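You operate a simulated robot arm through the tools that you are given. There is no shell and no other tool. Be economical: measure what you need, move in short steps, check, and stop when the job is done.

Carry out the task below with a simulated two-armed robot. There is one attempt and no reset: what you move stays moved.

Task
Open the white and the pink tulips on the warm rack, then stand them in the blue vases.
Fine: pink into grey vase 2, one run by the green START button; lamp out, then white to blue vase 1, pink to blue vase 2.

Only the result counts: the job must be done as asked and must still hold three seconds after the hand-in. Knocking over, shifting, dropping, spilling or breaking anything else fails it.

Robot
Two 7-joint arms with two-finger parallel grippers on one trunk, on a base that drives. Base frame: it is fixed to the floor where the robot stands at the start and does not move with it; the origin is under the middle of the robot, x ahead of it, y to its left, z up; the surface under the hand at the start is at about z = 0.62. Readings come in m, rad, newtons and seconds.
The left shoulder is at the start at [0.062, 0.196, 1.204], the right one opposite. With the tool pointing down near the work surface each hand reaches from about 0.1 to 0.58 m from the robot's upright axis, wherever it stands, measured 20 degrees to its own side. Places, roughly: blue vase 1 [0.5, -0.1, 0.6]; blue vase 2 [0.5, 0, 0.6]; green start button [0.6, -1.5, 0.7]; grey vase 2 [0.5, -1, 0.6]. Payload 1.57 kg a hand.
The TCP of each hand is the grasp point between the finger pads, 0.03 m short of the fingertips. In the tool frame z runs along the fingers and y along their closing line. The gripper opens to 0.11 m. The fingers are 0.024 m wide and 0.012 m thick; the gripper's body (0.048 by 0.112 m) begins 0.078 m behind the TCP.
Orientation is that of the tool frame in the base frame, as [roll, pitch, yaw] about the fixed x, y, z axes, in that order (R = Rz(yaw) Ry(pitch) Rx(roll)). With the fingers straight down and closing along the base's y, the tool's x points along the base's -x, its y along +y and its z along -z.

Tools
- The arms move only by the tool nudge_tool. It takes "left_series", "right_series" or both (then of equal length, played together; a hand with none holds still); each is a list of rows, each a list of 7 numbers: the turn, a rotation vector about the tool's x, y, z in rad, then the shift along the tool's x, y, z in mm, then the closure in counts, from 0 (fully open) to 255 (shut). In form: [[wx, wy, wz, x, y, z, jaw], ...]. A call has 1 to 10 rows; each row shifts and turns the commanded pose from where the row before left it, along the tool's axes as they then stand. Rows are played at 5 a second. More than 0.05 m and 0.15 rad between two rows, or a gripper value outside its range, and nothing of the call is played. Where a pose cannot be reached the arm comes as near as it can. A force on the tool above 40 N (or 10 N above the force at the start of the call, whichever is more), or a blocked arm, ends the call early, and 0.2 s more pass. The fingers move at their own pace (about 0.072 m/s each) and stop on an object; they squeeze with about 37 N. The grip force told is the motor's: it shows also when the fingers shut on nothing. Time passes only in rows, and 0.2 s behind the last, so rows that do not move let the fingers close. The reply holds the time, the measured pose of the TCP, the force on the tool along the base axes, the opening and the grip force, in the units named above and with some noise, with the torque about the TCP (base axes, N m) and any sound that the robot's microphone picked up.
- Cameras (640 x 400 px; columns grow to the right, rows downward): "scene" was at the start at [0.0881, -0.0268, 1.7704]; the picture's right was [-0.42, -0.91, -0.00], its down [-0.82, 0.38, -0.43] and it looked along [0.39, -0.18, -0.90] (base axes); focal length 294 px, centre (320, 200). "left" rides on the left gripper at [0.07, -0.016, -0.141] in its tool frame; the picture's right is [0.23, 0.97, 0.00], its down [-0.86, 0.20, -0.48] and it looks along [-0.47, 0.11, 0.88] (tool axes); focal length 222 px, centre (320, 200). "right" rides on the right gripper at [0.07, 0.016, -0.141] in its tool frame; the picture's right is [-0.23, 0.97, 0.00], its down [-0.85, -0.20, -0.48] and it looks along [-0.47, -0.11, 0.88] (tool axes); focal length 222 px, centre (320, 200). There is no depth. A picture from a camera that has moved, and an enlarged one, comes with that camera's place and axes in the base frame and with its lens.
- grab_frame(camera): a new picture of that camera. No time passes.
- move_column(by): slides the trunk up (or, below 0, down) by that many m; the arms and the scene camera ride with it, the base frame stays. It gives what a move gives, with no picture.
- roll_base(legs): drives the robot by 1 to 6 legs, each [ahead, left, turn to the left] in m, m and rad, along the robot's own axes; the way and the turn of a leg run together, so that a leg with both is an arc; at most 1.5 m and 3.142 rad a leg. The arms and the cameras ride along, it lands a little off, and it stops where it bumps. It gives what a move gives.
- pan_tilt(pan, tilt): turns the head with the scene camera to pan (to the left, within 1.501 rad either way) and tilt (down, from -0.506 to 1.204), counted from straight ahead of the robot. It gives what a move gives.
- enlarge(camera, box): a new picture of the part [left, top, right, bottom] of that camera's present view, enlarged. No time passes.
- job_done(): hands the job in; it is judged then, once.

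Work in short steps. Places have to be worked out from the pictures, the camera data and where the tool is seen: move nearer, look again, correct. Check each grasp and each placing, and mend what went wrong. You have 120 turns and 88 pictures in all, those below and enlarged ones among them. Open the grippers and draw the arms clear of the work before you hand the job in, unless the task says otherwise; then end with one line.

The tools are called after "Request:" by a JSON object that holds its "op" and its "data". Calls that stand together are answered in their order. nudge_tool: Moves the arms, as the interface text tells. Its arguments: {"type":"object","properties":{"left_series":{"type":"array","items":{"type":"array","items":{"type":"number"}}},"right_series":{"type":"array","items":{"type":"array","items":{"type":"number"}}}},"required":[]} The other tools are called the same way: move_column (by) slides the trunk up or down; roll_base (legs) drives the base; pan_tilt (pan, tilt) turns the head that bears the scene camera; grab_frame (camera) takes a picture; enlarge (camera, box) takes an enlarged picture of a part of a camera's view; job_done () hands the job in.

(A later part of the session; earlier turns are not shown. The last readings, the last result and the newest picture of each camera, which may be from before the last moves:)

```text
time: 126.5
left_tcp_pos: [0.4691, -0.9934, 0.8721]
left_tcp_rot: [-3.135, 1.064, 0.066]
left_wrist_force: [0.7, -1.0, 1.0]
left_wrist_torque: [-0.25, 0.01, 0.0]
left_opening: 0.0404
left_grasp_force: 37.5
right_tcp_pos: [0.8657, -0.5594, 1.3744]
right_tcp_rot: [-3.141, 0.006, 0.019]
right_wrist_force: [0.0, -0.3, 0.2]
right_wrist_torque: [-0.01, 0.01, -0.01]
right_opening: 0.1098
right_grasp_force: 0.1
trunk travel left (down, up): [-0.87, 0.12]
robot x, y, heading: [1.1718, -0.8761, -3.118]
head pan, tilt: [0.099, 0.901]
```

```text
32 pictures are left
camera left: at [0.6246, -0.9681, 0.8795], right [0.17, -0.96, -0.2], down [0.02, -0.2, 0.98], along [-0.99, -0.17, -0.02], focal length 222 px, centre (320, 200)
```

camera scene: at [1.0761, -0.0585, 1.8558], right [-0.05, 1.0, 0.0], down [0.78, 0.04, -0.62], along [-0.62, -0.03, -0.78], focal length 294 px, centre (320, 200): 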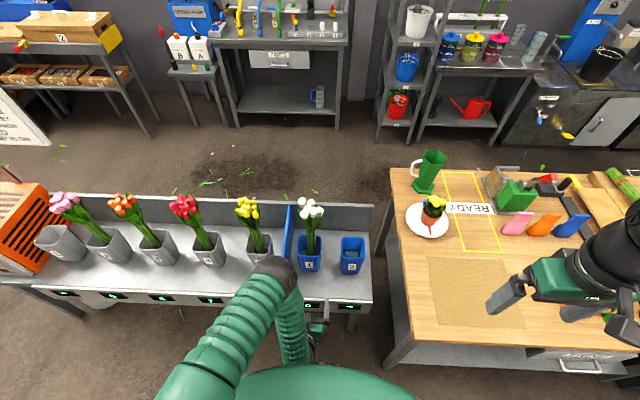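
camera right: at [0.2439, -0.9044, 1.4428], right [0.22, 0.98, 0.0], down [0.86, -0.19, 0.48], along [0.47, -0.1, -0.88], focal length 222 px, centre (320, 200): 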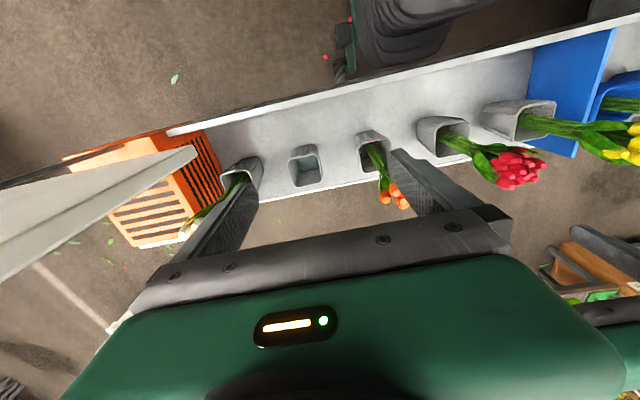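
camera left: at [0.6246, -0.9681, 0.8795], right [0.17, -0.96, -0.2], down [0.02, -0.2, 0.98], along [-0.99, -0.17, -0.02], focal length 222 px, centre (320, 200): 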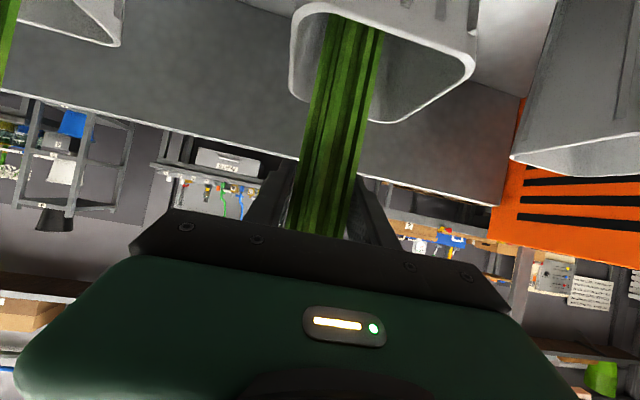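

Grasp holds. I lift 0.22 m, draw back and drive to the blue vases.

Request:
{"op": "nudge_tool", "data": {"left_series": [[0, 0, 0, -16, 0, -9, 255], [0, 0, 0, -32, 0, -17.9, 255], [0, 0, 0, -32, 0, -17.9, 255], [0, 0, 0, -32, 0, -17.9, 255], [0, 0, 0, -32, 0, -17.9, 255], [0, 0, 0, -32, 0, -17.9, 255], [0, 0, 0, -16, 0, -9, 255]]}}

Request:
{"op": "nudge_tool", "data": {"left_series": [[0, 0, 0, 17.8, 0, -32, 255], [0, 0, 0, 17.8, 0, -32, 255], [0, 0, 0, 17.8, 0, -32, 255], [0, 0, 0, 17.8, 0, -32, 255], [0, 0, 0, 17.8, 0, -32, 255], [0, 0, 0, 17.8, 0, -32, 255]]}}

Request:
{"op": "roll_base", "data": {"legs": [[0, -0.83, -0.03]]}}

Request:
{"op": "grab_frame", "data": {"camera": "scene"}}

```text
time: 128.1
left_tcp_pos: [0.4696, -0.9898, 1.0927]
left_tcp_rot: [-3.137, 1.065, 0.065]
left_wrist_force: [-0.4, -0.2, -3.0]
left_wrist_torque: [-0.01, 0.01, -0.03]
left_opening: 0.0408
left_grasp_force: 37.0
right_tcp_pos: [0.8665, -0.5585, 1.3726]
right_tcp_rot: [-3.14, 0.005, 0.02]
right_wrist_force: [0.6, 0.1, 0.4]
right_wrist_torque: [-0.01, 0.0, -0.01]
right_opening: 0.1101
right_grasp_force: 0.0
trunk travel left (down, up): [-0.87, 0.12]
robot x, y, heading: [1.174, -0.8781, -3.121]
head pan, tilt: [0.099, 0.901]
```

```text
time: 129.4
left_tcp_pos: [0.6944, -0.9767, 1.0915]
left_tcp_rot: [-3.135, 1.068, 0.068]
left_wrist_force: [0.0, 0.5, -3.8]
left_wrist_torque: [-0.01, 0.05, 0.0]
left_opening: 0.0405
left_grasp_force: 37.0
right_tcp_pos: [0.8667, -0.5578, 1.3731]
right_tcp_rot: [-3.138, 0.007, 0.02]
right_wrist_force: [0.5, -0.1, 1.1]
right_wrist_torque: [0.0, 0.03, 0.01]
right_opening: 0.1101
right_grasp_force: 0.1
trunk travel left (down, up): [-0.87, 0.12]
robot x, y, heading: [1.1716, -0.8798, -3.121]
head pan, tilt: [0.099, 0.901]
```

```text
time: 133.8
left_tcp_pos: [0.6835, -0.1417, 1.0919]
left_tcp_rot: [-3.132, 1.064, 0.041]
left_wrist_force: [0.0, 0.1, -3.1]
left_wrist_torque: [0.01, 0.04, 0.01]
left_opening: 0.0403
left_grasp_force: 37.0
right_tcp_pos: [0.8691, 0.2702, 1.3757]
right_tcp_rot: [-3.137, 0.007, -0.01]
right_wrist_force: [-0.4, -0.8, -0.8]
right_wrist_torque: [0.04, 0.0, -0.01]
right_opening: 0.1101
right_grasp_force: 0.1
trunk travel left (down, up): [-0.87, 0.12]
robot x, y, heading: [1.168, -0.0506, 3.138]
head pan, tilt: [0.099, 0.901]
```

```text
31 pictures are left
camera scene: at [1.0574, -0.0609, 1.8557], right [-0.09, 1.0, 0.0], down [0.78, 0.07, -0.62], along [-0.62, -0.06, -0.79], focal length 294 px, centre (320, 200)
```

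scene: 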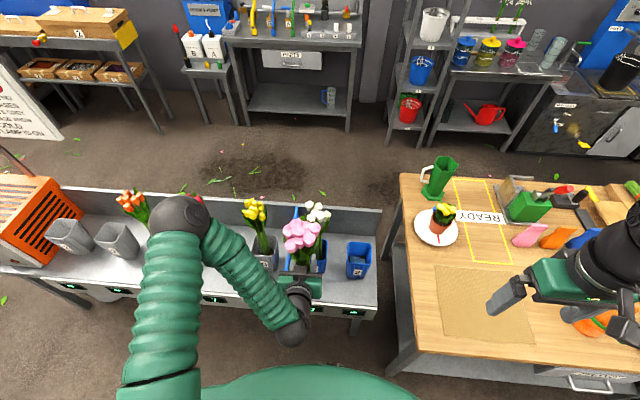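

I shift the hand 0.197 m sideways to line up with blue vase 2.

Request:
{"op": "nudge_tool", "data": {"left_series": [[0, 0, 0, 0, -39.4, 0, 255], [0, 0, 0, 0, -39.4, 0, 255], [0, 0, 0, 0, -39.4, 0, 255], [0, 0, 0, 0, -39.4, 0, 255], [0, 0, 0, 0, -39.4, 0, 255], [0, 0, 0, 0, 0, 0, 255]]}}

Request:
{"op": "enlarge", "data": {"camera": "scene", "box": [230, 190, 430, 310]}}

```text
time: 135.2
left_tcp_pos: [0.6817, 0.0572, 1.0965]
left_tcp_rot: [-3.138, 1.064, 0.036]
left_wrist_force: [0.5, 0.1, -2.3]
left_wrist_torque: [0.01, 0.06, -0.02]
left_opening: 0.0405
left_grasp_force: 36.9
right_tcp_pos: [0.8693, 0.2771, 1.373]
right_tcp_rot: [3.141, 0.008, -0.009]
right_wrist_force: [-0.3, 0.0, 0.0]
right_wrist_torque: [-0.01, 0.01, -0.03]
right_opening: 0.11
right_grasp_force: 0.1
trunk travel left (down, up): [-0.87, 0.12]
robot x, y, heading: [1.1699, -0.0535, 3.136]
head pan, tilt: [0.099, 0.901]
```

```text
3.20 times, centred on (330, 250) of scene
camera zoom: at [1.0574, -0.0524, 1.8557], right [-0.09, 1.0, 0.0], down [0.78, 0.07, -0.62], along [-0.62, -0.06, -0.78], focal length 942 px, centre (288, 40)
```

zoom: 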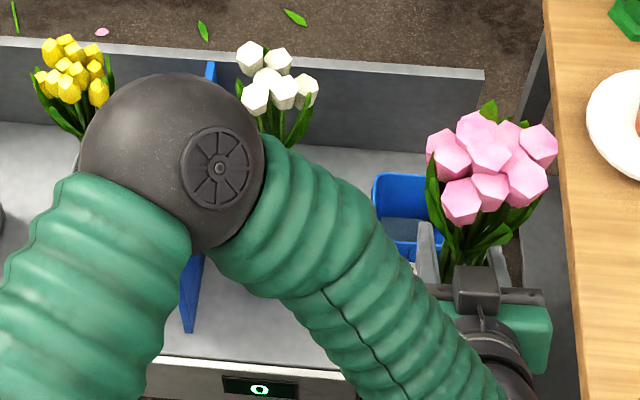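

Hand at y 0.057; vase 2 centre y≈0.047. I move in at height and look from above.

Request:
{"op": "nudge_tool", "data": {"left_series": [[0, 0, 0, -20.8, 0.4, 37.4, 255], [0, 0, 0, -20.8, 0.4, 37.4, 255], [0, 0, 0, -20.8, 0.4, 37.4, 255], [0, 0, 0, -20.8, 0.4, 37.4, 255], [0, 0, 0, -20.8, 0.4, 37.4, 255], [0, 0, 0, 0, 0, 0, 255]]}}

Request:
{"op": "enlarge", "data": {"camera": "scene", "box": [230, 160, 430, 280]}}

```text
time: 136.7
left_tcp_pos: [0.464, 0.0483, 1.0935]
left_tcp_rot: [-3.137, 1.065, 0.037]
left_wrist_force: [0.0, -0.7, -2.3]
left_wrist_torque: [0.02, 0.05, 0.01]
left_opening: 0.0404
left_grasp_force: 36.6
right_tcp_pos: [0.8693, 0.2761, 1.3728]
right_tcp_rot: [-3.139, 0.008, -0.008]
right_wrist_force: [0.0, -0.5, -0.2]
right_wrist_torque: [0.03, 0.0, 0.01]
right_opening: 0.11
right_grasp_force: 0.0
trunk travel left (down, up): [-0.87, 0.12]
robot x, y, heading: [1.1693, -0.0519, 3.141]
head pan, tilt: [0.099, 0.901]
```

```text
3.20 times, centred on (330, 220) of scene
camera zoom: at [1.0565, -0.0551, 1.8556], right [-0.09, 1.0, 0.0], down [0.78, 0.07, -0.62], along [-0.62, -0.06, -0.79], focal length 942 px, centre (288, 136)
```

zoom: 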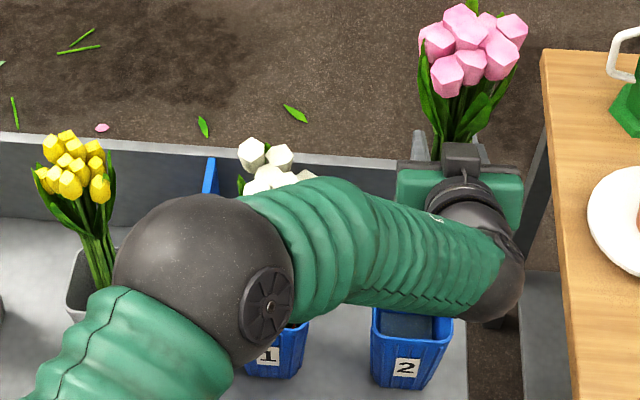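

The forearm stays in front of the white heads (x≥0.6). I lower pink half-way into blue vase 2 and check.

Request:
{"op": "nudge_tool", "data": {"left_series": [[0, 0, 0, 2, 2, -3.5, 255], [0, 0, 0, 24.2, 0, 13.45, 255], [0, 0, 0, 24.2, 0, 13.45, 255], [0, 0, 0, 24.2, 0, 13.45, 255], [0, 0, 0, 24.2, 0, 13.45, 255], [0, 0, 0, 0, 0, 0, 255]]}}

Request:
{"op": "enlarge", "data": {"camera": "scene", "box": [230, 170, 430, 290]}}

Request:
{"op": "grab_frame", "data": {"camera": "left"}}

```text
time: 138.1
left_tcp_pos: [0.469, 0.0469, 0.9824]
left_tcp_rot: [-3.137, 1.065, 0.038]
left_wrist_force: [-0.4, 0.1, -3.1]
left_wrist_torque: [0.03, 0.08, 0.0]
left_opening: 0.0407
left_grasp_force: 37.8
right_tcp_pos: [0.8681, 0.2766, 1.3733]
right_tcp_rot: [-3.139, 0.007, -0.009]
right_wrist_force: [-0.2, 0.1, -0.7]
right_wrist_torque: [0.0, 0.02, 0.0]
right_opening: 0.11
right_grasp_force: 0.0
trunk travel left (down, up): [-0.87, 0.12]
robot x, y, heading: [1.1662, -0.0511, 3.132]
head pan, tilt: [0.099, 0.901]
```

```text
3.20 times, centred on (330, 230) of scene
camera zoom: at [1.0565, -0.0545, 1.8556], right [-0.09, 1.0, 0.0], down [0.78, 0.07, -0.62], along [-0.62, -0.06, -0.79], focal length 942 px, centre (288, 104)
```

zoom: 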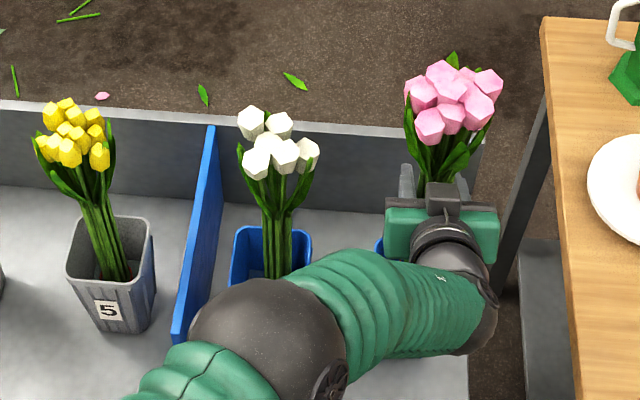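

```text
27 pictures are left
camera left: at [0.6256, 0.0672, 0.9902], right [0.14, -0.97, -0.2], down [0.01, -0.2, 0.98], along [-0.99, -0.14, -0.02], focal length 222 px, centre (320, 200)
```

left: 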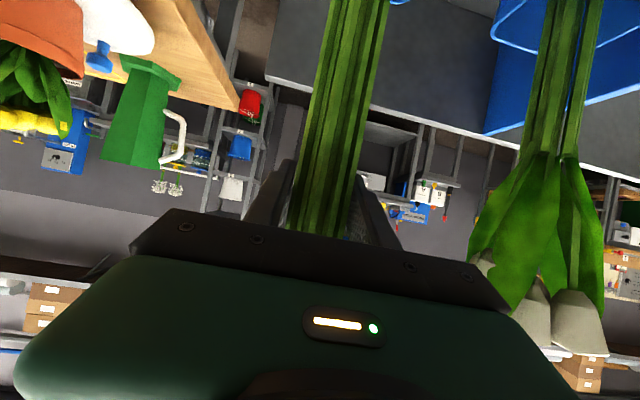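

Clear of white and going in centrally. I lower the remaining 0.11 m.

Request:
{"op": "nudge_tool", "data": {"left_series": [[0, 0, 0, 24, 0, 13.35, 255], [0, 0, 0, 24, 0, 13.35, 255], [0, 0, 0, 24, 0, 13.35, 255], [0, 0, 0, 23, 0, 12.8, 255], [0, 0, 0, 0, 0, 0, 255]]}}

Request:
{"op": "grab_frame", "data": {"camera": "left"}}

```text
time: 139.4
left_tcp_pos: [0.4493, 0.018, 0.9147]
left_tcp_rot: [-3.092, 1.083, 0.118]
left_wrist_force: [2.2, 6.5, -2.8]
left_wrist_torque: [1.46, -0.41, 0.15]
left_opening: 0.0408
left_grasp_force: 36.7
left hand out of reach, approached as far as the arm can: row 3, 4
right_tcp_pos: [0.8708, 0.2767, 1.3714]
right_tcp_rot: [-3.142, 0.008, -0.009]
right_wrist_force: [-0.1, 0.3, -0.3]
right_wrist_torque: [-0.02, 0.0, 0.03]
right_opening: 0.1101
right_grasp_force: 0.0
trunk travel left (down, up): [-0.87, 0.12]
robot x, y, heading: [1.1664, -0.0513, 3.136]
head pan, tilt: [0.099, 0.901]
stopped in row 5 (left hand): the arm was blocked; the commanded pose is now the measured one
```

```text
26 pictures are left
camera left: at [0.605, 0.0441, 0.9209], right [0.18, -0.96, -0.22], down [0.04, -0.22, 0.97], along [-0.98, -0.18, 0.0], focal length 222 px, centre (320, 200)
```

left: 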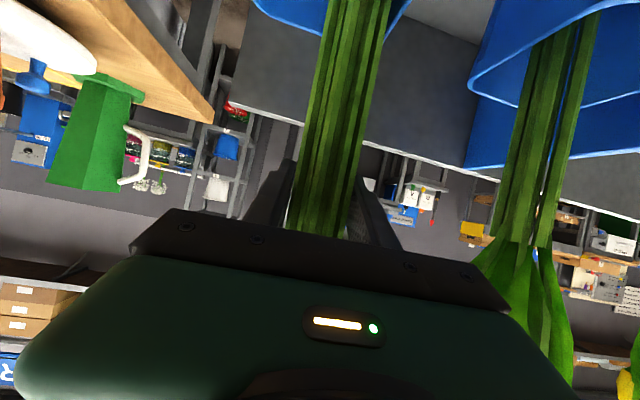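

The arm reached its limit low down and slid aside (y 0.018), pressing on the vase wall. I retrace upward to (0.469,0.047,0.98); the trunk will do the lowering.

Request:
{"op": "nudge_tool", "data": {"left_series": [[0.013, 0.009, 0.019, -24.5, -14.5, -26.2, 255], [0.013, 0.009, 0.019, -24.5, -14.5, -26.2, 255], [0, 0, 0, 0, 0, 0, 255]]}}

Request:
{"op": "enlarge", "data": {"camera": "scene", "box": [230, 170, 430, 290]}}

```text
time: 139.8
left_tcp_pos: [0.4698, -0.0088, 0.8868]
left_tcp_rot: [3.07, 1.019, 0.037]
left_wrist_force: [-2.6, 27.2, -2.2]
left_wrist_torque: [2.0, 0.48, 0.41]
left_opening: 0.0508
left_grasp_force: 37.0
right_tcp_pos: [0.8718, 0.295, 1.3685]
right_tcp_rot: [3.13, 0.006, -0.013]
right_wrist_force: [-0.1, -0.3, -1.2]
right_wrist_torque: [0.01, 0.02, 0.04]
right_opening: 0.11
right_grasp_force: 0.0
trunk travel left (down, up): [-0.87, 0.12]
robot x, y, heading: [1.1696, -0.0475, 3.13]
head pan, tilt: [0.099, 0.901]
stopped in row 1 (left hand): the force on the tool passed its limit at 80 N (the readings are from after the stop); the commanded pose is now the measured one
```

```text
3.20 times, centred on (330, 230) of scene
camera zoom: at [1.0565, -0.021, 1.8531], right [-0.09, 1.0, -0.02], down [0.78, 0.06, -0.62], along [-0.62, -0.07, -0.78], focal length 942 px, centre (288, 104)
```

zoom: 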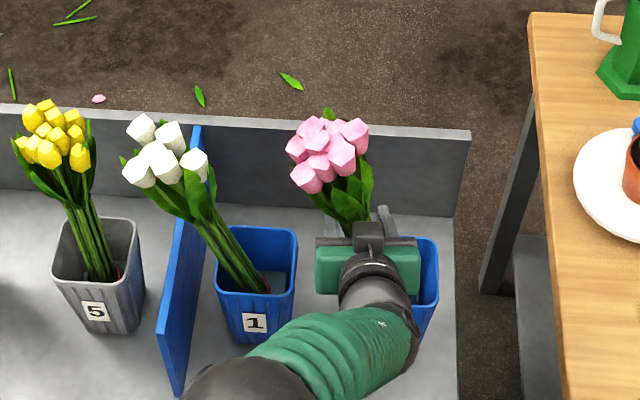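

The arm jumped to a different posture and leaned against white's vase. I let things settle with a still row and look before doing anything.

Request:
{"op": "nudge_tool", "data": {"left_series": [[0, 0, 0, 0, 0, 0, 255], [0, 0, 0, 0, 0, 0, 255]]}}

Request:
{"op": "grab_frame", "data": {"camera": "left"}}

Request:
{"op": "grab_frame", "data": {"camera": "scene"}}

```text
time: 140.2
left_tcp_pos: [0.4707, -0.0105, 0.8864]
left_tcp_rot: [3.113, 1.007, 0.054]
left_wrist_force: [-7.0, 71.2, -6.1]
left_wrist_torque: [1.47, 0.93, 0.66]
left_opening: 0.052
left_grasp_force: 37.2
right_tcp_pos: [0.8733, 0.2749, 1.3768]
right_tcp_rot: [-3.135, 0.009, -0.013]
right_wrist_force: [-0.3, -0.1, -0.1]
right_wrist_torque: [0.03, 0.05, -0.01]
right_opening: 0.1102
right_grasp_force: 0.0
trunk travel left (down, up): [-0.87, 0.12]
robot x, y, heading: [1.1651, -0.0514, 3.126]
head pan, tilt: [0.099, 0.901]
stopped in row 1 (left hand): the force on the tool passed its limit at 48 N (the readings are from after the stop); the commanded pose is now the measured one
```

```text
24 pictures are left
camera left: at [0.6243, 0.0175, 0.9032], right [0.2, -0.96, -0.18], down [-0.04, -0.19, 0.98], along [-0.98, -0.19, -0.07], focal length 222 px, centre (320, 200)
```

left: 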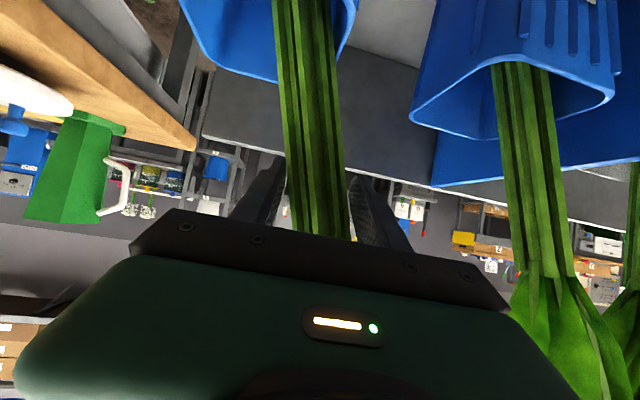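

```text
23 pictures are left
camera scene: at [1.0522, -0.0277, 1.8561], right [-0.09, 1.0, -0.01], down [0.78, 0.06, -0.62], along [-0.62, -0.06, -0.79], focal length 294 px, centre (320, 200)
```

scene: 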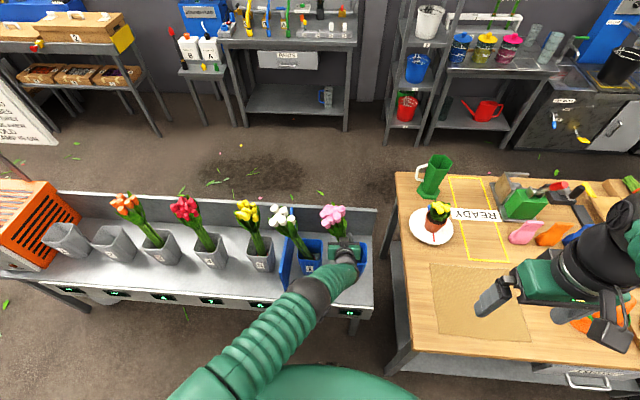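

Stems are already down in blue vase 2 but pressed to -y with ~70 N. I relieve it gently, 12 mm toward +y.

Request:
{"op": "nudge_tool", "data": {"left_series": [[0, 0, 0, 0, -6, 0, 255], [0, 0, 0, 0, -6, 0, 255]]}}

Request:
{"op": "enlarge", "data": {"camera": "scene", "box": [250, 180, 410, 340]}}

```text
time: 140.8
left_tcp_pos: [0.464, -0.0134, 0.898]
left_tcp_rot: [3.121, 1.016, 0.08]
left_wrist_force: [3.6, 55.2, -7.9]
left_wrist_torque: [0.87, -0.27, 0.49]
left_opening: 0.0502
left_grasp_force: 37.3
right_tcp_pos: [0.8748, 0.2676, 1.3807]
right_tcp_rot: [-3.132, 0.009, -0.012]
right_wrist_force: [-0.1, 0.5, 0.7]
right_wrist_torque: [0.02, -0.02, 0.0]
right_opening: 0.1101
right_grasp_force: 0.1
trunk travel left (down, up): [-0.87, 0.12]
robot x, y, heading: [1.1649, -0.0481, 3.128]
head pan, tilt: [0.099, 0.901]
```

```text
2.50 times, centred on (330, 260) of scene
camera zoom: at [1.056, -0.0383, 1.8594], right [-0.09, 1.0, -0.01], down [0.78, 0.06, -0.62], along [-0.62, -0.06, -0.78], focal length 736 px, centre (295, 50)
```

zoom: 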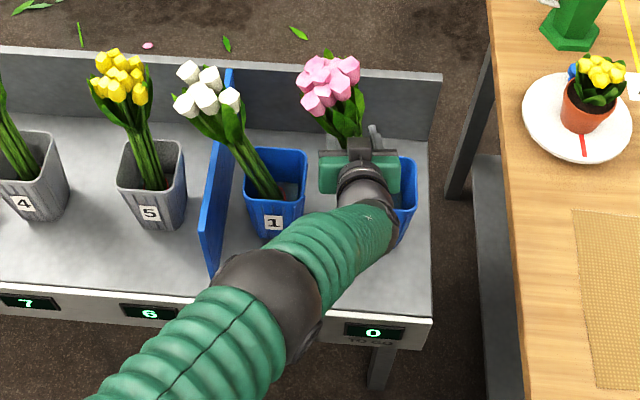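

Force falls to 55 N; vases upright. I go on toward +y by 24 mm.

Request:
{"op": "nudge_tool", "data": {"left_series": [[0, 0, 0, 0, -6, 0, 255], [0, 0, 0, 0, -6, 0, 255], [0, 0, 0, 0, -6, 0, 255], [0, 0, 0, 0, -6, 0, 255]]}}

```text
time: 142.0
left_tcp_pos: [0.4426, -0.0019, 0.9137]
left_tcp_rot: [-3.132, 1.046, 0.136]
left_wrist_force: [0.0, 12.7, -6.0]
left_wrist_torque: [1.57, 0.1, 0.29]
left_opening: 0.0435
left_grasp_force: 37.3
right_tcp_pos: [0.8755, 0.2687, 1.3737]
right_tcp_rot: [-3.131, 0.01, -0.014]
right_wrist_force: [0.0, -0.8, -0.3]
right_wrist_torque: [-0.01, 0.02, 0.01]
right_opening: 0.1102
right_grasp_force: 0.1
trunk travel left (down, up): [-0.87, 0.12]
robot x, y, heading: [1.167, -0.0522, 3.128]
head pan, tilt: [0.099, 0.901]
stopped in row 4 (left hand): the arm was blocked; the commanded pose is now the measured one
```

Now 13 N. I raise the trunk 0.07 m so the arm gets out of its limit without sliding sideways.

Request:
{"op": "move_column", "data": {"by": 0.07}}

Request:
{"op": "grab_frame", "data": {"camera": "scene"}}

Request:
{"op": "grab_frame", "data": {"camera": "left"}}

```text
time: 143.1
left_tcp_pos: [0.4423, -0.0081, 0.988]
left_tcp_rot: [3.137, 1.046, 0.127]
left_wrist_force: [0.7, 1.6, -1.5]
left_wrist_torque: [0.44, 0.03, 0.04]
left_opening: 0.0424
left_grasp_force: 37.4
right_tcp_pos: [0.8749, 0.2669, 1.4503]
right_tcp_rot: [-3.13, 0.011, -0.014]
right_wrist_force: [-0.7, 0.4, 0.3]
right_wrist_torque: [0.01, -0.01, -0.01]
right_opening: 0.11
right_grasp_force: 0.1
trunk travel left (down, up): [-0.94, 0.05]
robot x, y, heading: [1.1658, -0.0479, 3.132]
head pan, tilt: [0.099, 0.901]
```

```text
21 pictures are left
camera scene: at [1.0562, -0.0522, 1.9279], right [-0.09, 1.0, 0.0], down [0.78, 0.07, -0.62], along [-0.62, -0.06, -0.79], focal length 294 px, centre (320, 200)
```

scene: 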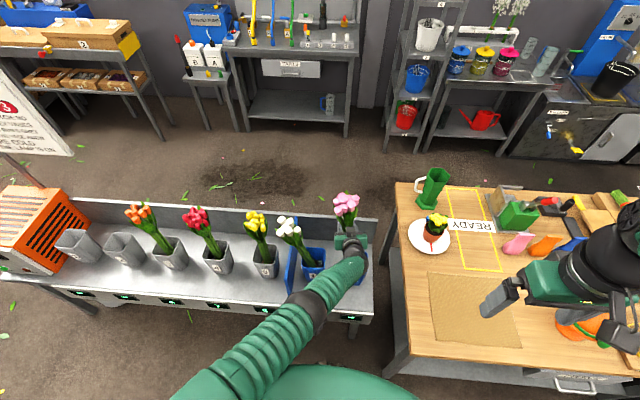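

```text
20 pictures are left
camera left: at [0.5952, 0.0282, 0.9976], right [0.24, -0.95, -0.19], down [0.01, -0.2, 0.98], along [-0.97, -0.24, -0.03], focal length 222 px, centre (320, 200)
```

left: 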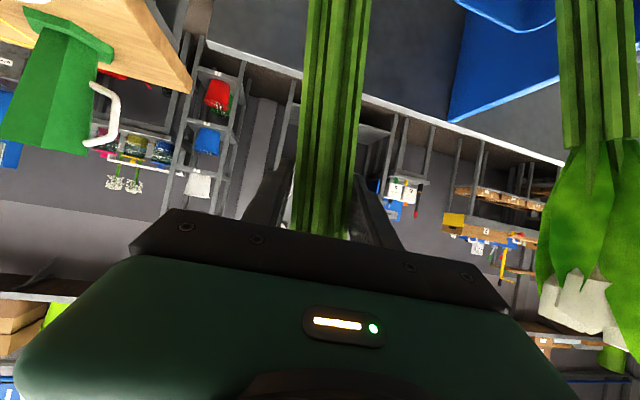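

Pink now hangs nearly free and the vases stand. I lift it out fully to re-approach with the robot farther right, the posture that worked before.

Request:
{"op": "nudge_tool", "data": {"left_series": [[0, 0, 0, -17, 0, -10, 255], [0, 0, 0, -26, 0, -15, 255], [0, 0, 0, -26, 0, -15, 255], [0, 0, 0, -26, 0, -15, 255], [0, 0, 0, -9, 0, -5, 255]]}}

Request:
{"op": "enlarge", "data": {"camera": "scene", "box": [230, 160, 430, 330]}}

```text
time: 143.9
left_tcp_pos: [0.4149, -0.1334, 1.0562]
left_tcp_rot: [3.133, 1.051, 0.285]
left_wrist_force: [0.0, 0.0, -2.3]
left_wrist_torque: [-0.02, 0.05, -0.05]
left_opening: 0.0392
left_grasp_force: 37.0
right_tcp_pos: [0.8765, 0.2513, 1.4548]
right_tcp_rot: [-3.12, 0.013, -0.011]
right_wrist_force: [0.4, 1.0, 0.5]
right_wrist_torque: [-0.04, -0.02, 0.0]
right_opening: 0.1099
right_grasp_force: 0.0
trunk travel left (down, up): [-0.94, 0.05]
robot x, y, heading: [1.1707, -0.0516, 3.132]
head pan, tilt: [0.099, 0.901]
stopped in row 3 (left hand): the arm was blocked; the commanded pose is now the measured one
```

```text
2.35 times, centred on (330, 245) of scene
camera zoom: at [1.0565, -0.062, 1.9295], right [-0.09, 1.0, 0.0], down [0.78, 0.07, -0.62], along [-0.62, -0.05, -0.79], focal length 692 px, centre (296, 94)
```

zoom: 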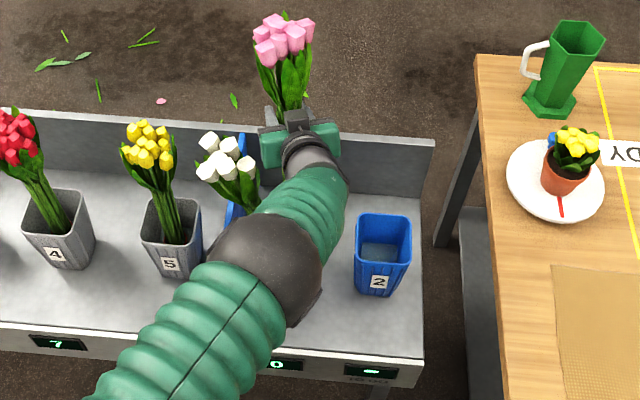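

The hand is free but swung over behind white. I raise the trunk its last 5 cm and move the base 0.19 m right so the bunch clears white sideways.

Request:
{"op": "move_column", "data": {"by": 0.05}}

Request:
{"op": "roll_base", "data": {"legs": [[-0.02, -0.19, 0]]}}

Request:
{"op": "enlarge", "data": {"camera": "scene", "box": [180, 160, 420, 340]}}

```text
time: 144.8
left_tcp_pos: [0.4134, -0.1291, 1.1078]
left_tcp_rot: [3.13, 1.055, 0.282]
left_wrist_force: [0.7, -0.5, -2.8]
left_wrist_torque: [-0.01, 0.09, 0.02]
left_opening: 0.0393
left_grasp_force: 37.4
right_tcp_pos: [0.8762, 0.2548, 1.5019]
right_tcp_rot: [-3.121, 0.012, -0.012]
right_wrist_force: [-0.1, 0.2, 0.1]
right_wrist_torque: [0.0, -0.02, 0.03]
right_opening: 0.11
right_grasp_force: 0.0
trunk travel left (down, up): [-0.99, 0.0]
robot x, y, heading: [1.1656, -0.0499, 3.134]
head pan, tilt: [0.099, 0.901]
```

```text
time: 146.4
left_tcp_pos: [0.4352, 0.0552, 1.1029]
left_tcp_rot: [3.141, 1.05, 0.294]
left_wrist_force: [0.4, -1.6, -3.2]
left_wrist_torque: [0.03, 0.06, -0.04]
left_opening: 0.0394
left_grasp_force: 36.9
right_tcp_pos: [0.897, 0.4362, 1.503]
right_tcp_rot: [-3.112, 0.011, -0.013]
right_wrist_force: [0.2, -1.9, 0.6]
right_wrist_torque: [0.07, -0.02, -0.02]
right_opening: 0.1101
right_grasp_force: 0.0
trunk travel left (down, up): [-0.99, 0.0]
robot x, y, heading: [1.1923, 0.1449, 3.129]
head pan, tilt: [0.099, 0.901]
```

```text
2.22 times, centred on (300, 250) of scene
camera zoom: at [1.0772, 0.1161, 1.9752], right [-0.09, 1.0, 0.01], down [0.78, 0.08, -0.62], along [-0.62, -0.05, -0.79], focal length 654 px, centre (364, 89)
```

zoom: 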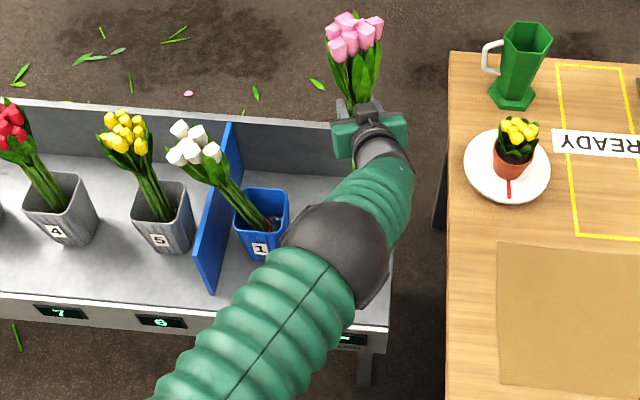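

Over blue vase 2 again and clear of white. I draw the hand back 0.25 m.

Request:
{"op": "nudge_tool", "data": {"left_series": [[0, 0, 0, 19.9, 11.9, -34.6, 255], [0, 0, 0, 19.9, 11.9, -34.6, 255], [0, 0, 0, 19.9, 11.9, -34.6, 255], [0, 0, 0, 19.9, 11.9, -34.6, 255], [0, 0, 0, 19.9, 11.9, -34.6, 255], [0, 0, 0, 19.9, 11.9, -34.6, 255]]}}

Request:
{"op": "nudge_tool", "data": {"left_series": [[0.063, 0, 0.036, 0, 0, 0, 255], [0.063, 0, 0.036, 0, 0, 0, 255], [0.063, 0, 0.036, 0, 0, 0, 255], [0.063, 0, 0.036, 0, 0, 0, 255], [0, 0, 0, 0, 0, 0, 255]]}}

Request:
{"op": "grab_frame", "data": {"camera": "scene"}}

```text
time: 147.8
left_tcp_pos: [0.6893, 0.073, 1.105]
left_tcp_rot: [3.118, 1.059, 0.271]
left_wrist_force: [0.0, 0.6, -3.4]
left_wrist_torque: [-0.01, 0.1, 0.0]
left_opening: 0.0395
left_grasp_force: 37.1
right_tcp_pos: [0.9013, 0.4594, 1.4991]
right_tcp_rot: [-3.128, 0.013, -0.013]
right_wrist_force: [0.4, -0.2, 0.5]
right_wrist_torque: [0.02, 0.01, -0.01]
right_opening: 0.1101
right_grasp_force: 0.0
trunk travel left (down, up): [-0.99, 0.0]
robot x, y, heading: [1.1896, 0.1433, 3.127]
head pan, tilt: [0.099, 0.901]
```

```text
time: 149.0
left_tcp_pos: [0.6881, 0.0672, 1.1048]
left_tcp_rot: [3.121, 1.052, -0.017]
left_wrist_force: [0.4, 0.0, -3.0]
left_wrist_torque: [0.01, 0.09, 0.01]
left_opening: 0.0394
left_grasp_force: 36.9
right_tcp_pos: [0.9007, 0.4526, 1.5]
right_tcp_rot: [-3.124, 0.012, -0.013]
right_wrist_force: [0.1, 0.5, 0.5]
right_wrist_torque: [0.0, -0.01, 0.01]
right_opening: 0.11
right_grasp_force: 0.2
trunk travel left (down, up): [-0.99, 0.0]
robot x, y, heading: [1.1893, 0.1418, 3.134]
head pan, tilt: [0.099, 0.901]
```

```text
17 pictures are left
camera scene: at [1.0791, 0.1376, 1.9757], right [-0.09, 1.0, 0.0], down [0.78, 0.07, -0.62], along [-0.62, -0.05, -0.79], focal length 294 px, centre (320, 200)
```

scene: 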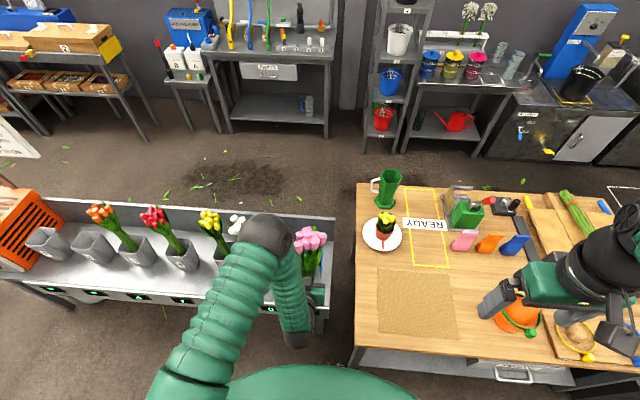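

The arm is back in its normal posture. I raise the hand 0.18 m and lower the trunk 0.19 m to recover the working height that worked before.

Request:
{"op": "nudge_tool", "data": {"left_series": [[0, 0, 0, -31.3, 0, -17.9, 255], [0, 0, 0, -31.3, 0, -17.9, 255], [0, 0, 0, -31.3, 0, -17.9, 255], [0, 0, 0, -31.3, 0, -17.9, 255], [0, 0, 0, -31.3, 0, -17.9, 255]]}}

Request:
{"op": "move_column", "data": {"by": -0.19}}

Request:
{"op": "enlarge", "data": {"camera": "scene", "box": [180, 190, 360, 325]}}

Request:
{"op": "grab_frame", "data": {"camera": "left"}}

```text
time: 150.2
left_tcp_pos: [0.6922, 0.07, 1.2832]
left_tcp_rot: [3.12, 1.053, -0.016]
left_wrist_force: [0.5, -1.1, -3.6]
left_wrist_torque: [-0.03, 0.12, 0.0]
left_opening: 0.0392
left_grasp_force: 37.7
right_tcp_pos: [0.9034, 0.4537, 1.4993]
right_tcp_rot: [-3.126, 0.014, -0.013]
right_wrist_force: [-0.2, 0.5, 0.1]
right_wrist_torque: [-0.03, 0.01, 0.0]
right_opening: 0.1101
right_grasp_force: 0.1
trunk travel left (down, up): [-0.99, 0.0]
robot x, y, heading: [1.1918, 0.1404, 3.129]
head pan, tilt: [0.099, 0.901]
```

```text
time: 152.2
left_tcp_pos: [0.6899, 0.07, 1.0929]
left_tcp_rot: [3.119, 1.052, -0.016]
left_wrist_force: [-0.1, 0.1, -2.2]
left_wrist_torque: [0.0, 0.08, -0.01]
left_opening: 0.0392
left_grasp_force: 36.6
right_tcp_pos: [0.9007, 0.4539, 1.3098]
right_tcp_rot: [-3.126, 0.015, -0.014]
right_wrist_force: [0.4, -0.3, -0.3]
right_wrist_torque: [-0.04, 0.0, 0.0]
right_opening: 0.1097
right_grasp_force: 0.1
trunk travel left (down, up): [-0.8, 0.19]
robot x, y, heading: [1.1879, 0.1417, 3.127]
head pan, tilt: [0.099, 0.901]
```

```text
2.96 times, centred on (270, 258) of scene
camera zoom: at [1.0804, 0.1391, 1.7858], right [-0.09, 1.0, 0.0], down [0.78, 0.07, -0.62], along [-0.62, -0.06, -0.78], focal length 872 px, centre (468, 30)
```

zoom: 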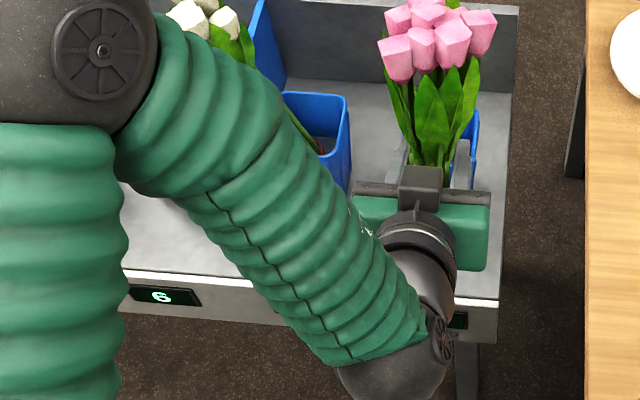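

```text
15 pictures are left
camera left: at [0.8464, 0.0862, 1.102], right [0.12, -0.98, -0.19], down [-0.01, -0.19, 0.98], along [-0.99, -0.11, -0.03], focal length 222 px, centre (320, 200)
```

left: 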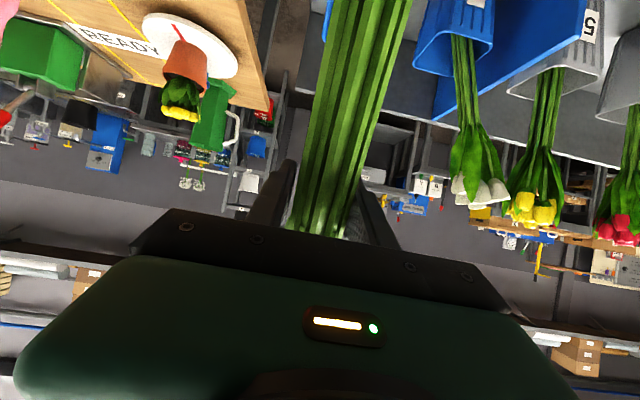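

Pink hangs straight, white looks fine. I move in above vase 2 at height.

Request:
{"op": "nudge_tool", "data": {"left_series": [[0, 0, 0, -22, 5.1, 38.5, 255], [0, 0, 0, -22, 5.1, 38.5, 255], [0, 0, 0, -22, 5.1, 38.5, 255], [0, 0, 0, -22, 5.1, 38.5, 255], [0, 0, 0, -22, 5.1, 38.5, 255], [0, 0, 0, 0, 0, 0, 255]]}}

Request:
{"op": "enlarge", "data": {"camera": "scene", "box": [180, 160, 380, 295]}}

```text
time: 153.7
left_tcp_pos: [0.4706, 0.0447, 1.0915]
left_tcp_rot: [3.12, 1.054, -0.015]
left_wrist_force: [0.3, 0.0, -2.3]
left_wrist_torque: [0.03, 0.07, 0.0]
left_opening: 0.0394
left_grasp_force: 37.3
right_tcp_pos: [0.9016, 0.4535, 1.3099]
right_tcp_rot: [-3.126, 0.015, -0.013]
right_wrist_force: [0.8, -0.4, -0.9]
right_wrist_torque: [-0.01, 0.02, 0.01]
right_opening: 0.1098
right_grasp_force: 0.1
trunk travel left (down, up): [-0.8, 0.19]
robot x, y, heading: [1.1892, 0.1447, 3.131]
head pan, tilt: [0.099, 0.901]
```

```text
2.96 times, centred on (280, 228) of scene
camera zoom: at [1.0795, 0.1384, 1.7857], right [-0.09, 1.0, 0.0], down [0.78, 0.07, -0.62], along [-0.62, -0.05, -0.79], focal length 872 px, centre (438, 118)
```

zoom: 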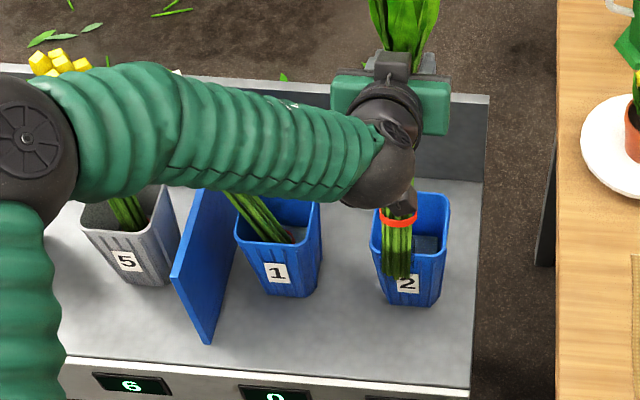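

Seen from above, pink's stems have pivoted in the grip: the lower ends tilt about 25° toward the robot. I turn the hand up by 0.42 rad to set the stems upright again, and look.

Request:
{"op": "nudge_tool", "data": {"left_series": [[0, -0.14, 0, 0, 0, 0, 255], [0, -0.14, 0, 0, 0, 0, 255], [0, -0.14, 0, 0, 0, 0, 255], [0, 0, 0, 0, 0, 0, 255]]}}

Request:
{"op": "enlarge", "data": {"camera": "scene", "box": [180, 140, 380, 290]}}

Request:
{"op": "grab_frame", "data": {"camera": "left"}}

```text
time: 154.7
left_tcp_pos: [0.4677, 0.0455, 1.0928]
left_tcp_rot: [3.112, 1.192, -0.024]
left_wrist_force: [-0.6, 0.6, -3.0]
left_wrist_torque: [-0.03, 0.07, 0.01]
left_opening: 0.039
left_grasp_force: 37.5
left hand out of reach, approached as far as the arm can: row 2, 3
right_tcp_pos: [0.9001, 0.4523, 1.3112]
right_tcp_rot: [-3.126, 0.012, -0.014]
right_wrist_force: [0.2, 0.1, 0.0]
right_wrist_torque: [0.0, 0.0, 0.01]
right_opening: 0.1099
right_grasp_force: 0.1
trunk travel left (down, up): [-0.8, 0.19]
robot x, y, heading: [1.1897, 0.1432, 3.132]
head pan, tilt: [0.099, 0.901]
```

```text
2.67 times, centred on (280, 215) of scene
camera zoom: at [1.0788, 0.1388, 1.7856], right [-0.09, 1.0, 0.0], down [0.78, 0.07, -0.62], along [-0.62, -0.05, -0.79], focal length 785 px, centre (427, 160)
```

zoom: 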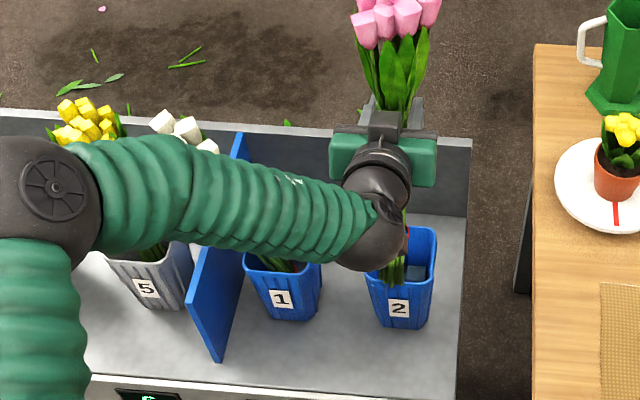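

```text
12 pictures are left
camera left: at [0.6256, 0.0608, 1.08], right [0.09, -0.98, -0.2], down [0.13, -0.19, 0.97], along [-0.99, -0.11, 0.11], focal length 222 px, centre (320, 200)
```

left: 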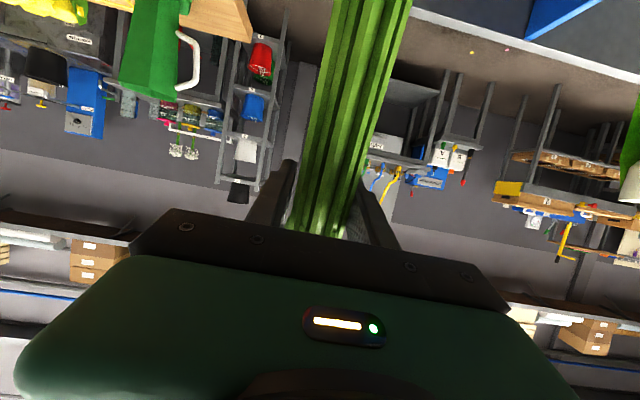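

The arm can't pitch further at this height; raising the hand relative to the shoulder should allow it. I raise the hand 0.19 m here and read the pose.

Request:
{"op": "nudge_tool", "data": {"left_series": [[0, 0, 0, -38, 0, 0, 255], [0, 0, 0, -38, 0, 0, 255], [0, 0, 0, -38, 0, 0, 255], [0, 0, 0, -38, 0, 0, 255], [0, 0, 0, -38, 0, 0, 255], [0, 0, 0, 0, 0, 0, 255]]}}

```text
time: 156.1
left_tcp_pos: [0.3949, 0.0462, 1.2718]
left_tcp_rot: [3.113, 1.193, -0.024]
left_wrist_force: [-0.2, 1.1, -3.4]
left_wrist_torque: [-0.03, 0.06, -0.01]
left_opening: 0.0395
left_grasp_force: 36.8
right_tcp_pos: [0.9013, 0.455, 1.3092]
right_tcp_rot: [-3.127, 0.013, -0.014]
right_wrist_force: [0.2, -0.4, -0.2]
right_wrist_torque: [0.0, -0.01, 0.0]
right_opening: 0.1098
right_grasp_force: 0.1
trunk travel left (down, up): [-0.8, 0.19]
robot x, y, heading: [1.1886, 0.1443, 3.127]
head pan, tilt: [0.099, 0.901]
```

Now I draw back 0.11 m and tilt by a further 0.3 rad at this height.

Request:
{"op": "nudge_tool", "data": {"left_series": [[0, 0, 0, 13.6, 0, -34, 255], [0, 0, 0, 13.6, 0, -34, 255], [0, 0, 0, 13.6, 0, -34, 255], [0, -0.1, 0, 0, 0, 0, 255], [0, -0.1, 0, 0, 0, 0, 255], [0, -0.1, 0, 0, 0, 0, 255], [0, 0, 0, 0, 0, 0, 255]]}}

```text
time: 157.7
left_tcp_pos: [0.5081, 0.0489, 1.2705]
left_tcp_rot: [2.974, 1.494, -0.166]
left_wrist_force: [0.1, -0.1, -3.1]
left_wrist_torque: [-0.05, 0.02, 0.03]
left_opening: 0.0391
left_grasp_force: 37.0
right_tcp_pos: [0.9016, 0.4568, 1.3096]
right_tcp_rot: [-3.128, 0.015, -0.015]
right_wrist_force: [-0.9, 0.7, -0.3]
right_wrist_torque: [0.0, 0.03, -0.02]
right_opening: 0.1101
right_grasp_force: 0.1
trunk travel left (down, up): [-0.8, 0.19]
robot x, y, heading: [1.1873, 0.1429, 3.128]
head pan, tilt: [0.099, 0.901]
```

Pitch 1.49 reached. I lower the trunk 0.18 m and look at the stems and the elbow.

Request:
{"op": "move_column", "data": {"by": -0.18}}

Request:
{"op": "enlarge", "data": {"camera": "scene", "box": [140, 120, 400, 320]}}

```text
time: 159.7
left_tcp_pos: [0.5057, 0.0473, 1.0897]
left_tcp_rot: [2.998, 1.493, -0.139]
left_wrist_force: [0.3, -0.4, -3.2]
left_wrist_torque: [0.0, 0.02, -0.02]
left_opening: 0.0391
left_grasp_force: 37.2
right_tcp_pos: [0.9006, 0.4539, 1.1296]
right_tcp_rot: [-3.126, 0.014, -0.012]
right_wrist_force: [-0.4, -0.1, 0.3]
right_wrist_torque: [0.02, 0.0, 0.01]
right_opening: 0.1098
right_grasp_force: 0.1
trunk travel left (down, up): [-0.62, 0.37]
robot x, y, heading: [1.1895, 0.1434, 3.131]
head pan, tilt: [0.099, 0.901]
```

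```text
2.00 times, centred on (270, 220) of scene
camera zoom: at [1.08, 0.1386, 1.6057], right [-0.09, 1.0, 0.0], down [0.78, 0.07, -0.62], along [-0.62, -0.05, -0.79], focal length 589 px, centre (420, 160)
```

zoom: 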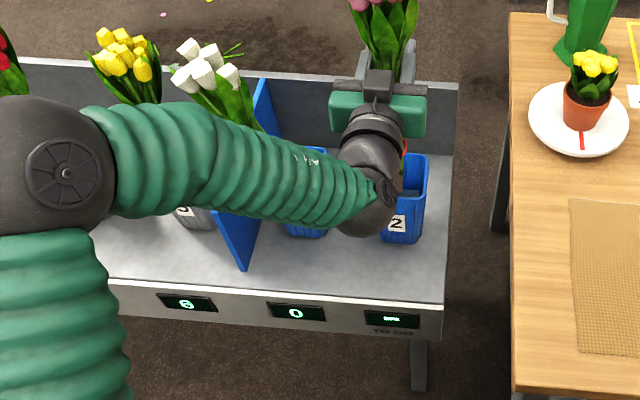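

The stems are hidden behind the wrist, i.e. upright now, and the elbow stays at x≈0.7. I check with the hand camera.

Request:
{"op": "grab_frame", "data": {"camera": "left"}}

```text
10 pictures are left
camera left: at [0.6534, 0.0616, 1.0304], right [0.02, -0.98, -0.22], down [0.41, -0.19, 0.89], along [-0.91, -0.11, 0.4], focal length 222 px, centre (320, 200)
```

left: 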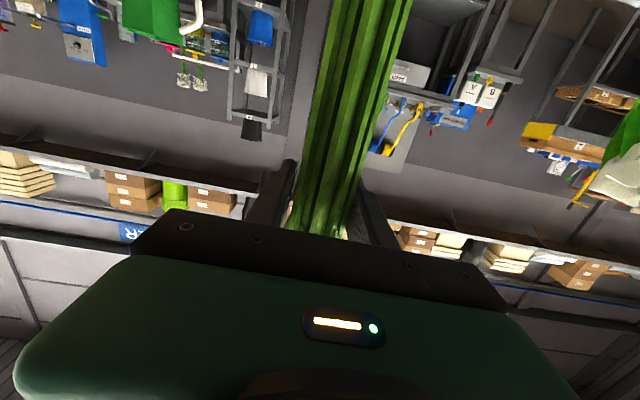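

Stems are vertical, lower end near (0.50,0.042). I move in 36 mm, 4 mm to +y, then lower the trunk part-way.

Request:
{"op": "nudge_tool", "data": {"left_series": [[0, 0, 0, -1.4, -2, 18, 255], [0, 0, 0, -1.4, -2, 18, 255], [0, 0, 0, 0, 0, 0, 255]]}}

Request:
{"op": "move_column", "data": {"by": -0.08}}

Request:
{"op": "enlarge", "data": {"camera": "scene", "box": [180, 120, 380, 300]}}

```text
time: 160.4
left_tcp_pos: [0.4692, 0.0516, 1.0884]
left_tcp_rot: [3.0, 1.492, -0.14]
left_wrist_force: [0.5, -0.6, -3.2]
left_wrist_torque: [-0.03, 0.04, 0.0]
left_opening: 0.0391
left_grasp_force: 37.4
right_tcp_pos: [0.9024, 0.4521, 1.1299]
right_tcp_rot: [-3.126, 0.014, -0.012]
right_wrist_force: [0.3, -0.1, 0.6]
right_wrist_torque: [0.0, 0.02, -0.03]
right_opening: 0.1101
right_grasp_force: 0.0
trunk travel left (down, up): [-0.62, 0.37]
robot x, y, heading: [1.1878, 0.1451, 3.13]
head pan, tilt: [0.099, 0.901]
```

```text
time: 161.6
left_tcp_pos: [0.4707, 0.05, 1.0069]
left_tcp_rot: [2.998, 1.492, -0.141]
left_wrist_force: [-0.1, 0.6, -2.2]
left_wrist_torque: [-0.02, 0.04, -0.01]
left_opening: 0.0393
left_grasp_force: 37.2
right_tcp_pos: [0.9009, 0.4536, 1.05]
right_tcp_rot: [-3.126, 0.015, -0.015]
right_wrist_force: [0.9, 0.5, -0.5]
right_wrist_torque: [0.0, -0.02, -0.02]
right_opening: 0.11
right_grasp_force: 0.1
trunk travel left (down, up): [-0.54, 0.45]
robot x, y, heading: [1.1883, 0.1428, 3.13]
head pan, tilt: [0.099, 0.901]
```

```text
2.22 times, centred on (280, 210) of scene
camera zoom: at [1.0801, 0.1386, 1.5257], right [-0.09, 1.0, 0.0], down [0.78, 0.07, -0.62], along [-0.62, -0.05, -0.78], focal length 654 px, centre (409, 178)
```

zoom: 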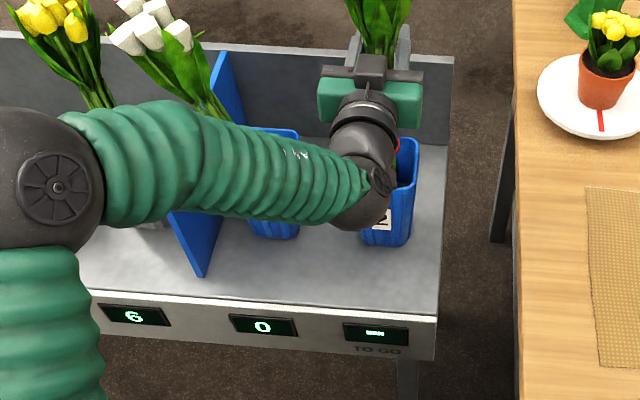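

No contact force; bottoms are inside the rim. I lower another 0.10 m.

Request:
{"op": "move_column", "data": {"by": -0.06}}

Request:
{"op": "move_column", "data": {"by": -0.04}}

Request:
{"op": "grab_frame", "data": {"camera": "left"}}

```text
time: 162.6
left_tcp_pos: [0.4713, 0.0491, 0.9492]
left_tcp_rot: [2.998, 1.492, -0.14]
left_wrist_force: [0.7, -0.5, -2.5]
left_wrist_torque: [0.01, 0.04, 0.04]
left_opening: 0.0395
left_grasp_force: 37.1
right_tcp_pos: [0.9019, 0.4526, 0.9891]
right_tcp_rot: [-3.125, 0.013, -0.013]
right_wrist_force: [-0.7, 0.7, 0.8]
right_wrist_torque: [-0.01, -0.02, -0.02]
right_opening: 0.1099
right_grasp_force: 0.1
trunk travel left (down, up): [-0.48, 0.51]
robot x, y, heading: [1.1892, 0.1441, 3.132]
head pan, tilt: [0.099, 0.901]
```

```text
time: 163.4
left_tcp_pos: [0.4724, 0.0506, 0.909]
left_tcp_rot: [2.999, 1.492, -0.142]
left_wrist_force: [-0.1, -0.2, -3.6]
left_wrist_torque: [0.01, 0.06, 0.0]
left_opening: 0.0391
left_grasp_force: 37.2
right_tcp_pos: [0.9019, 0.4533, 0.9499]
right_tcp_rot: [-3.126, 0.013, -0.014]
right_wrist_force: [0.5, 0.9, 0.2]
right_wrist_torque: [0.02, -0.03, 0.02]
right_opening: 0.1099
right_grasp_force: 0.1
trunk travel left (down, up): [-0.44, 0.55]
robot x, y, heading: [1.1882, 0.1447, 3.128]
head pan, tilt: [0.099, 0.901]
```

```text
8 pictures are left
camera left: at [0.6168, 0.0653, 0.8497], right [0.02, -0.98, -0.22], down [0.41, -0.19, 0.89], along [-0.91, -0.11, 0.4], focal length 222 px, centre (320, 200)
```

left: 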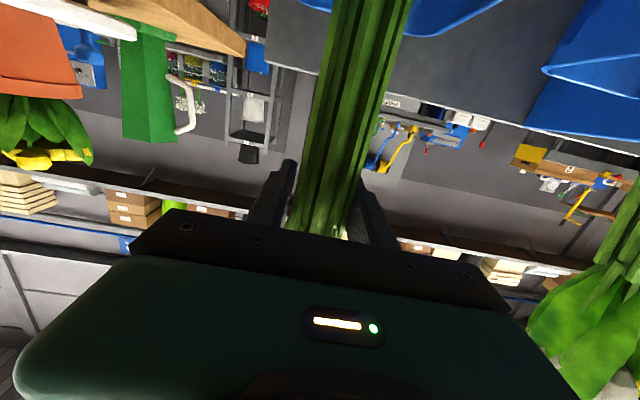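

Still no side force. I go down in smaller steps until the weight is taken.

Request:
{"op": "move_column", "data": {"by": -0.025}}

Request:
{"op": "move_column", "data": {"by": -0.01}}

```text
time: 164.2
left_tcp_pos: [0.4732, 0.0505, 0.8917]
left_tcp_rot: [2.944, 1.504, -0.196]
left_wrist_force: [0.7, -0.7, 34.6]
left_wrist_torque: [-0.19, -0.57, 0.04]
left_opening: 0.0391
left_grasp_force: 36.7
right_tcp_pos: [0.9063, 0.4549, 0.9266]
right_tcp_rot: [-3.125, 0.018, -0.015]
right_wrist_force: [0.3, 0.5, -0.4]
right_wrist_torque: [0.04, 0.0, -0.02]
right_opening: 0.11
right_grasp_force: 0.1
trunk travel left (down, up): [-0.415, 0.575]
robot x, y, heading: [1.1909, 0.1441, 3.129]
head pan, tilt: [0.099, 0.901]
```

```text
time: 164.7
left_tcp_pos: [0.4735, 0.0509, 0.8791]
left_tcp_rot: [2.963, 1.501, -0.171]
left_wrist_force: [-1.0, 0.3, 31.5]
left_wrist_torque: [-0.02, -0.38, 0.02]
left_opening: 0.0394
left_grasp_force: 37.2
right_tcp_pos: [0.9053, 0.4537, 0.9157]
right_tcp_rot: [-3.126, 0.018, -0.013]
right_wrist_force: [-0.3, 0.4, -0.1]
right_wrist_torque: [0.01, 0.01, 0.0]
right_opening: 0.1102
right_grasp_force: 0.0
trunk travel left (down, up): [-0.405, 0.585]
robot x, y, heading: [1.1887, 0.1426, 3.129]
head pan, tilt: [0.099, 0.901]
```

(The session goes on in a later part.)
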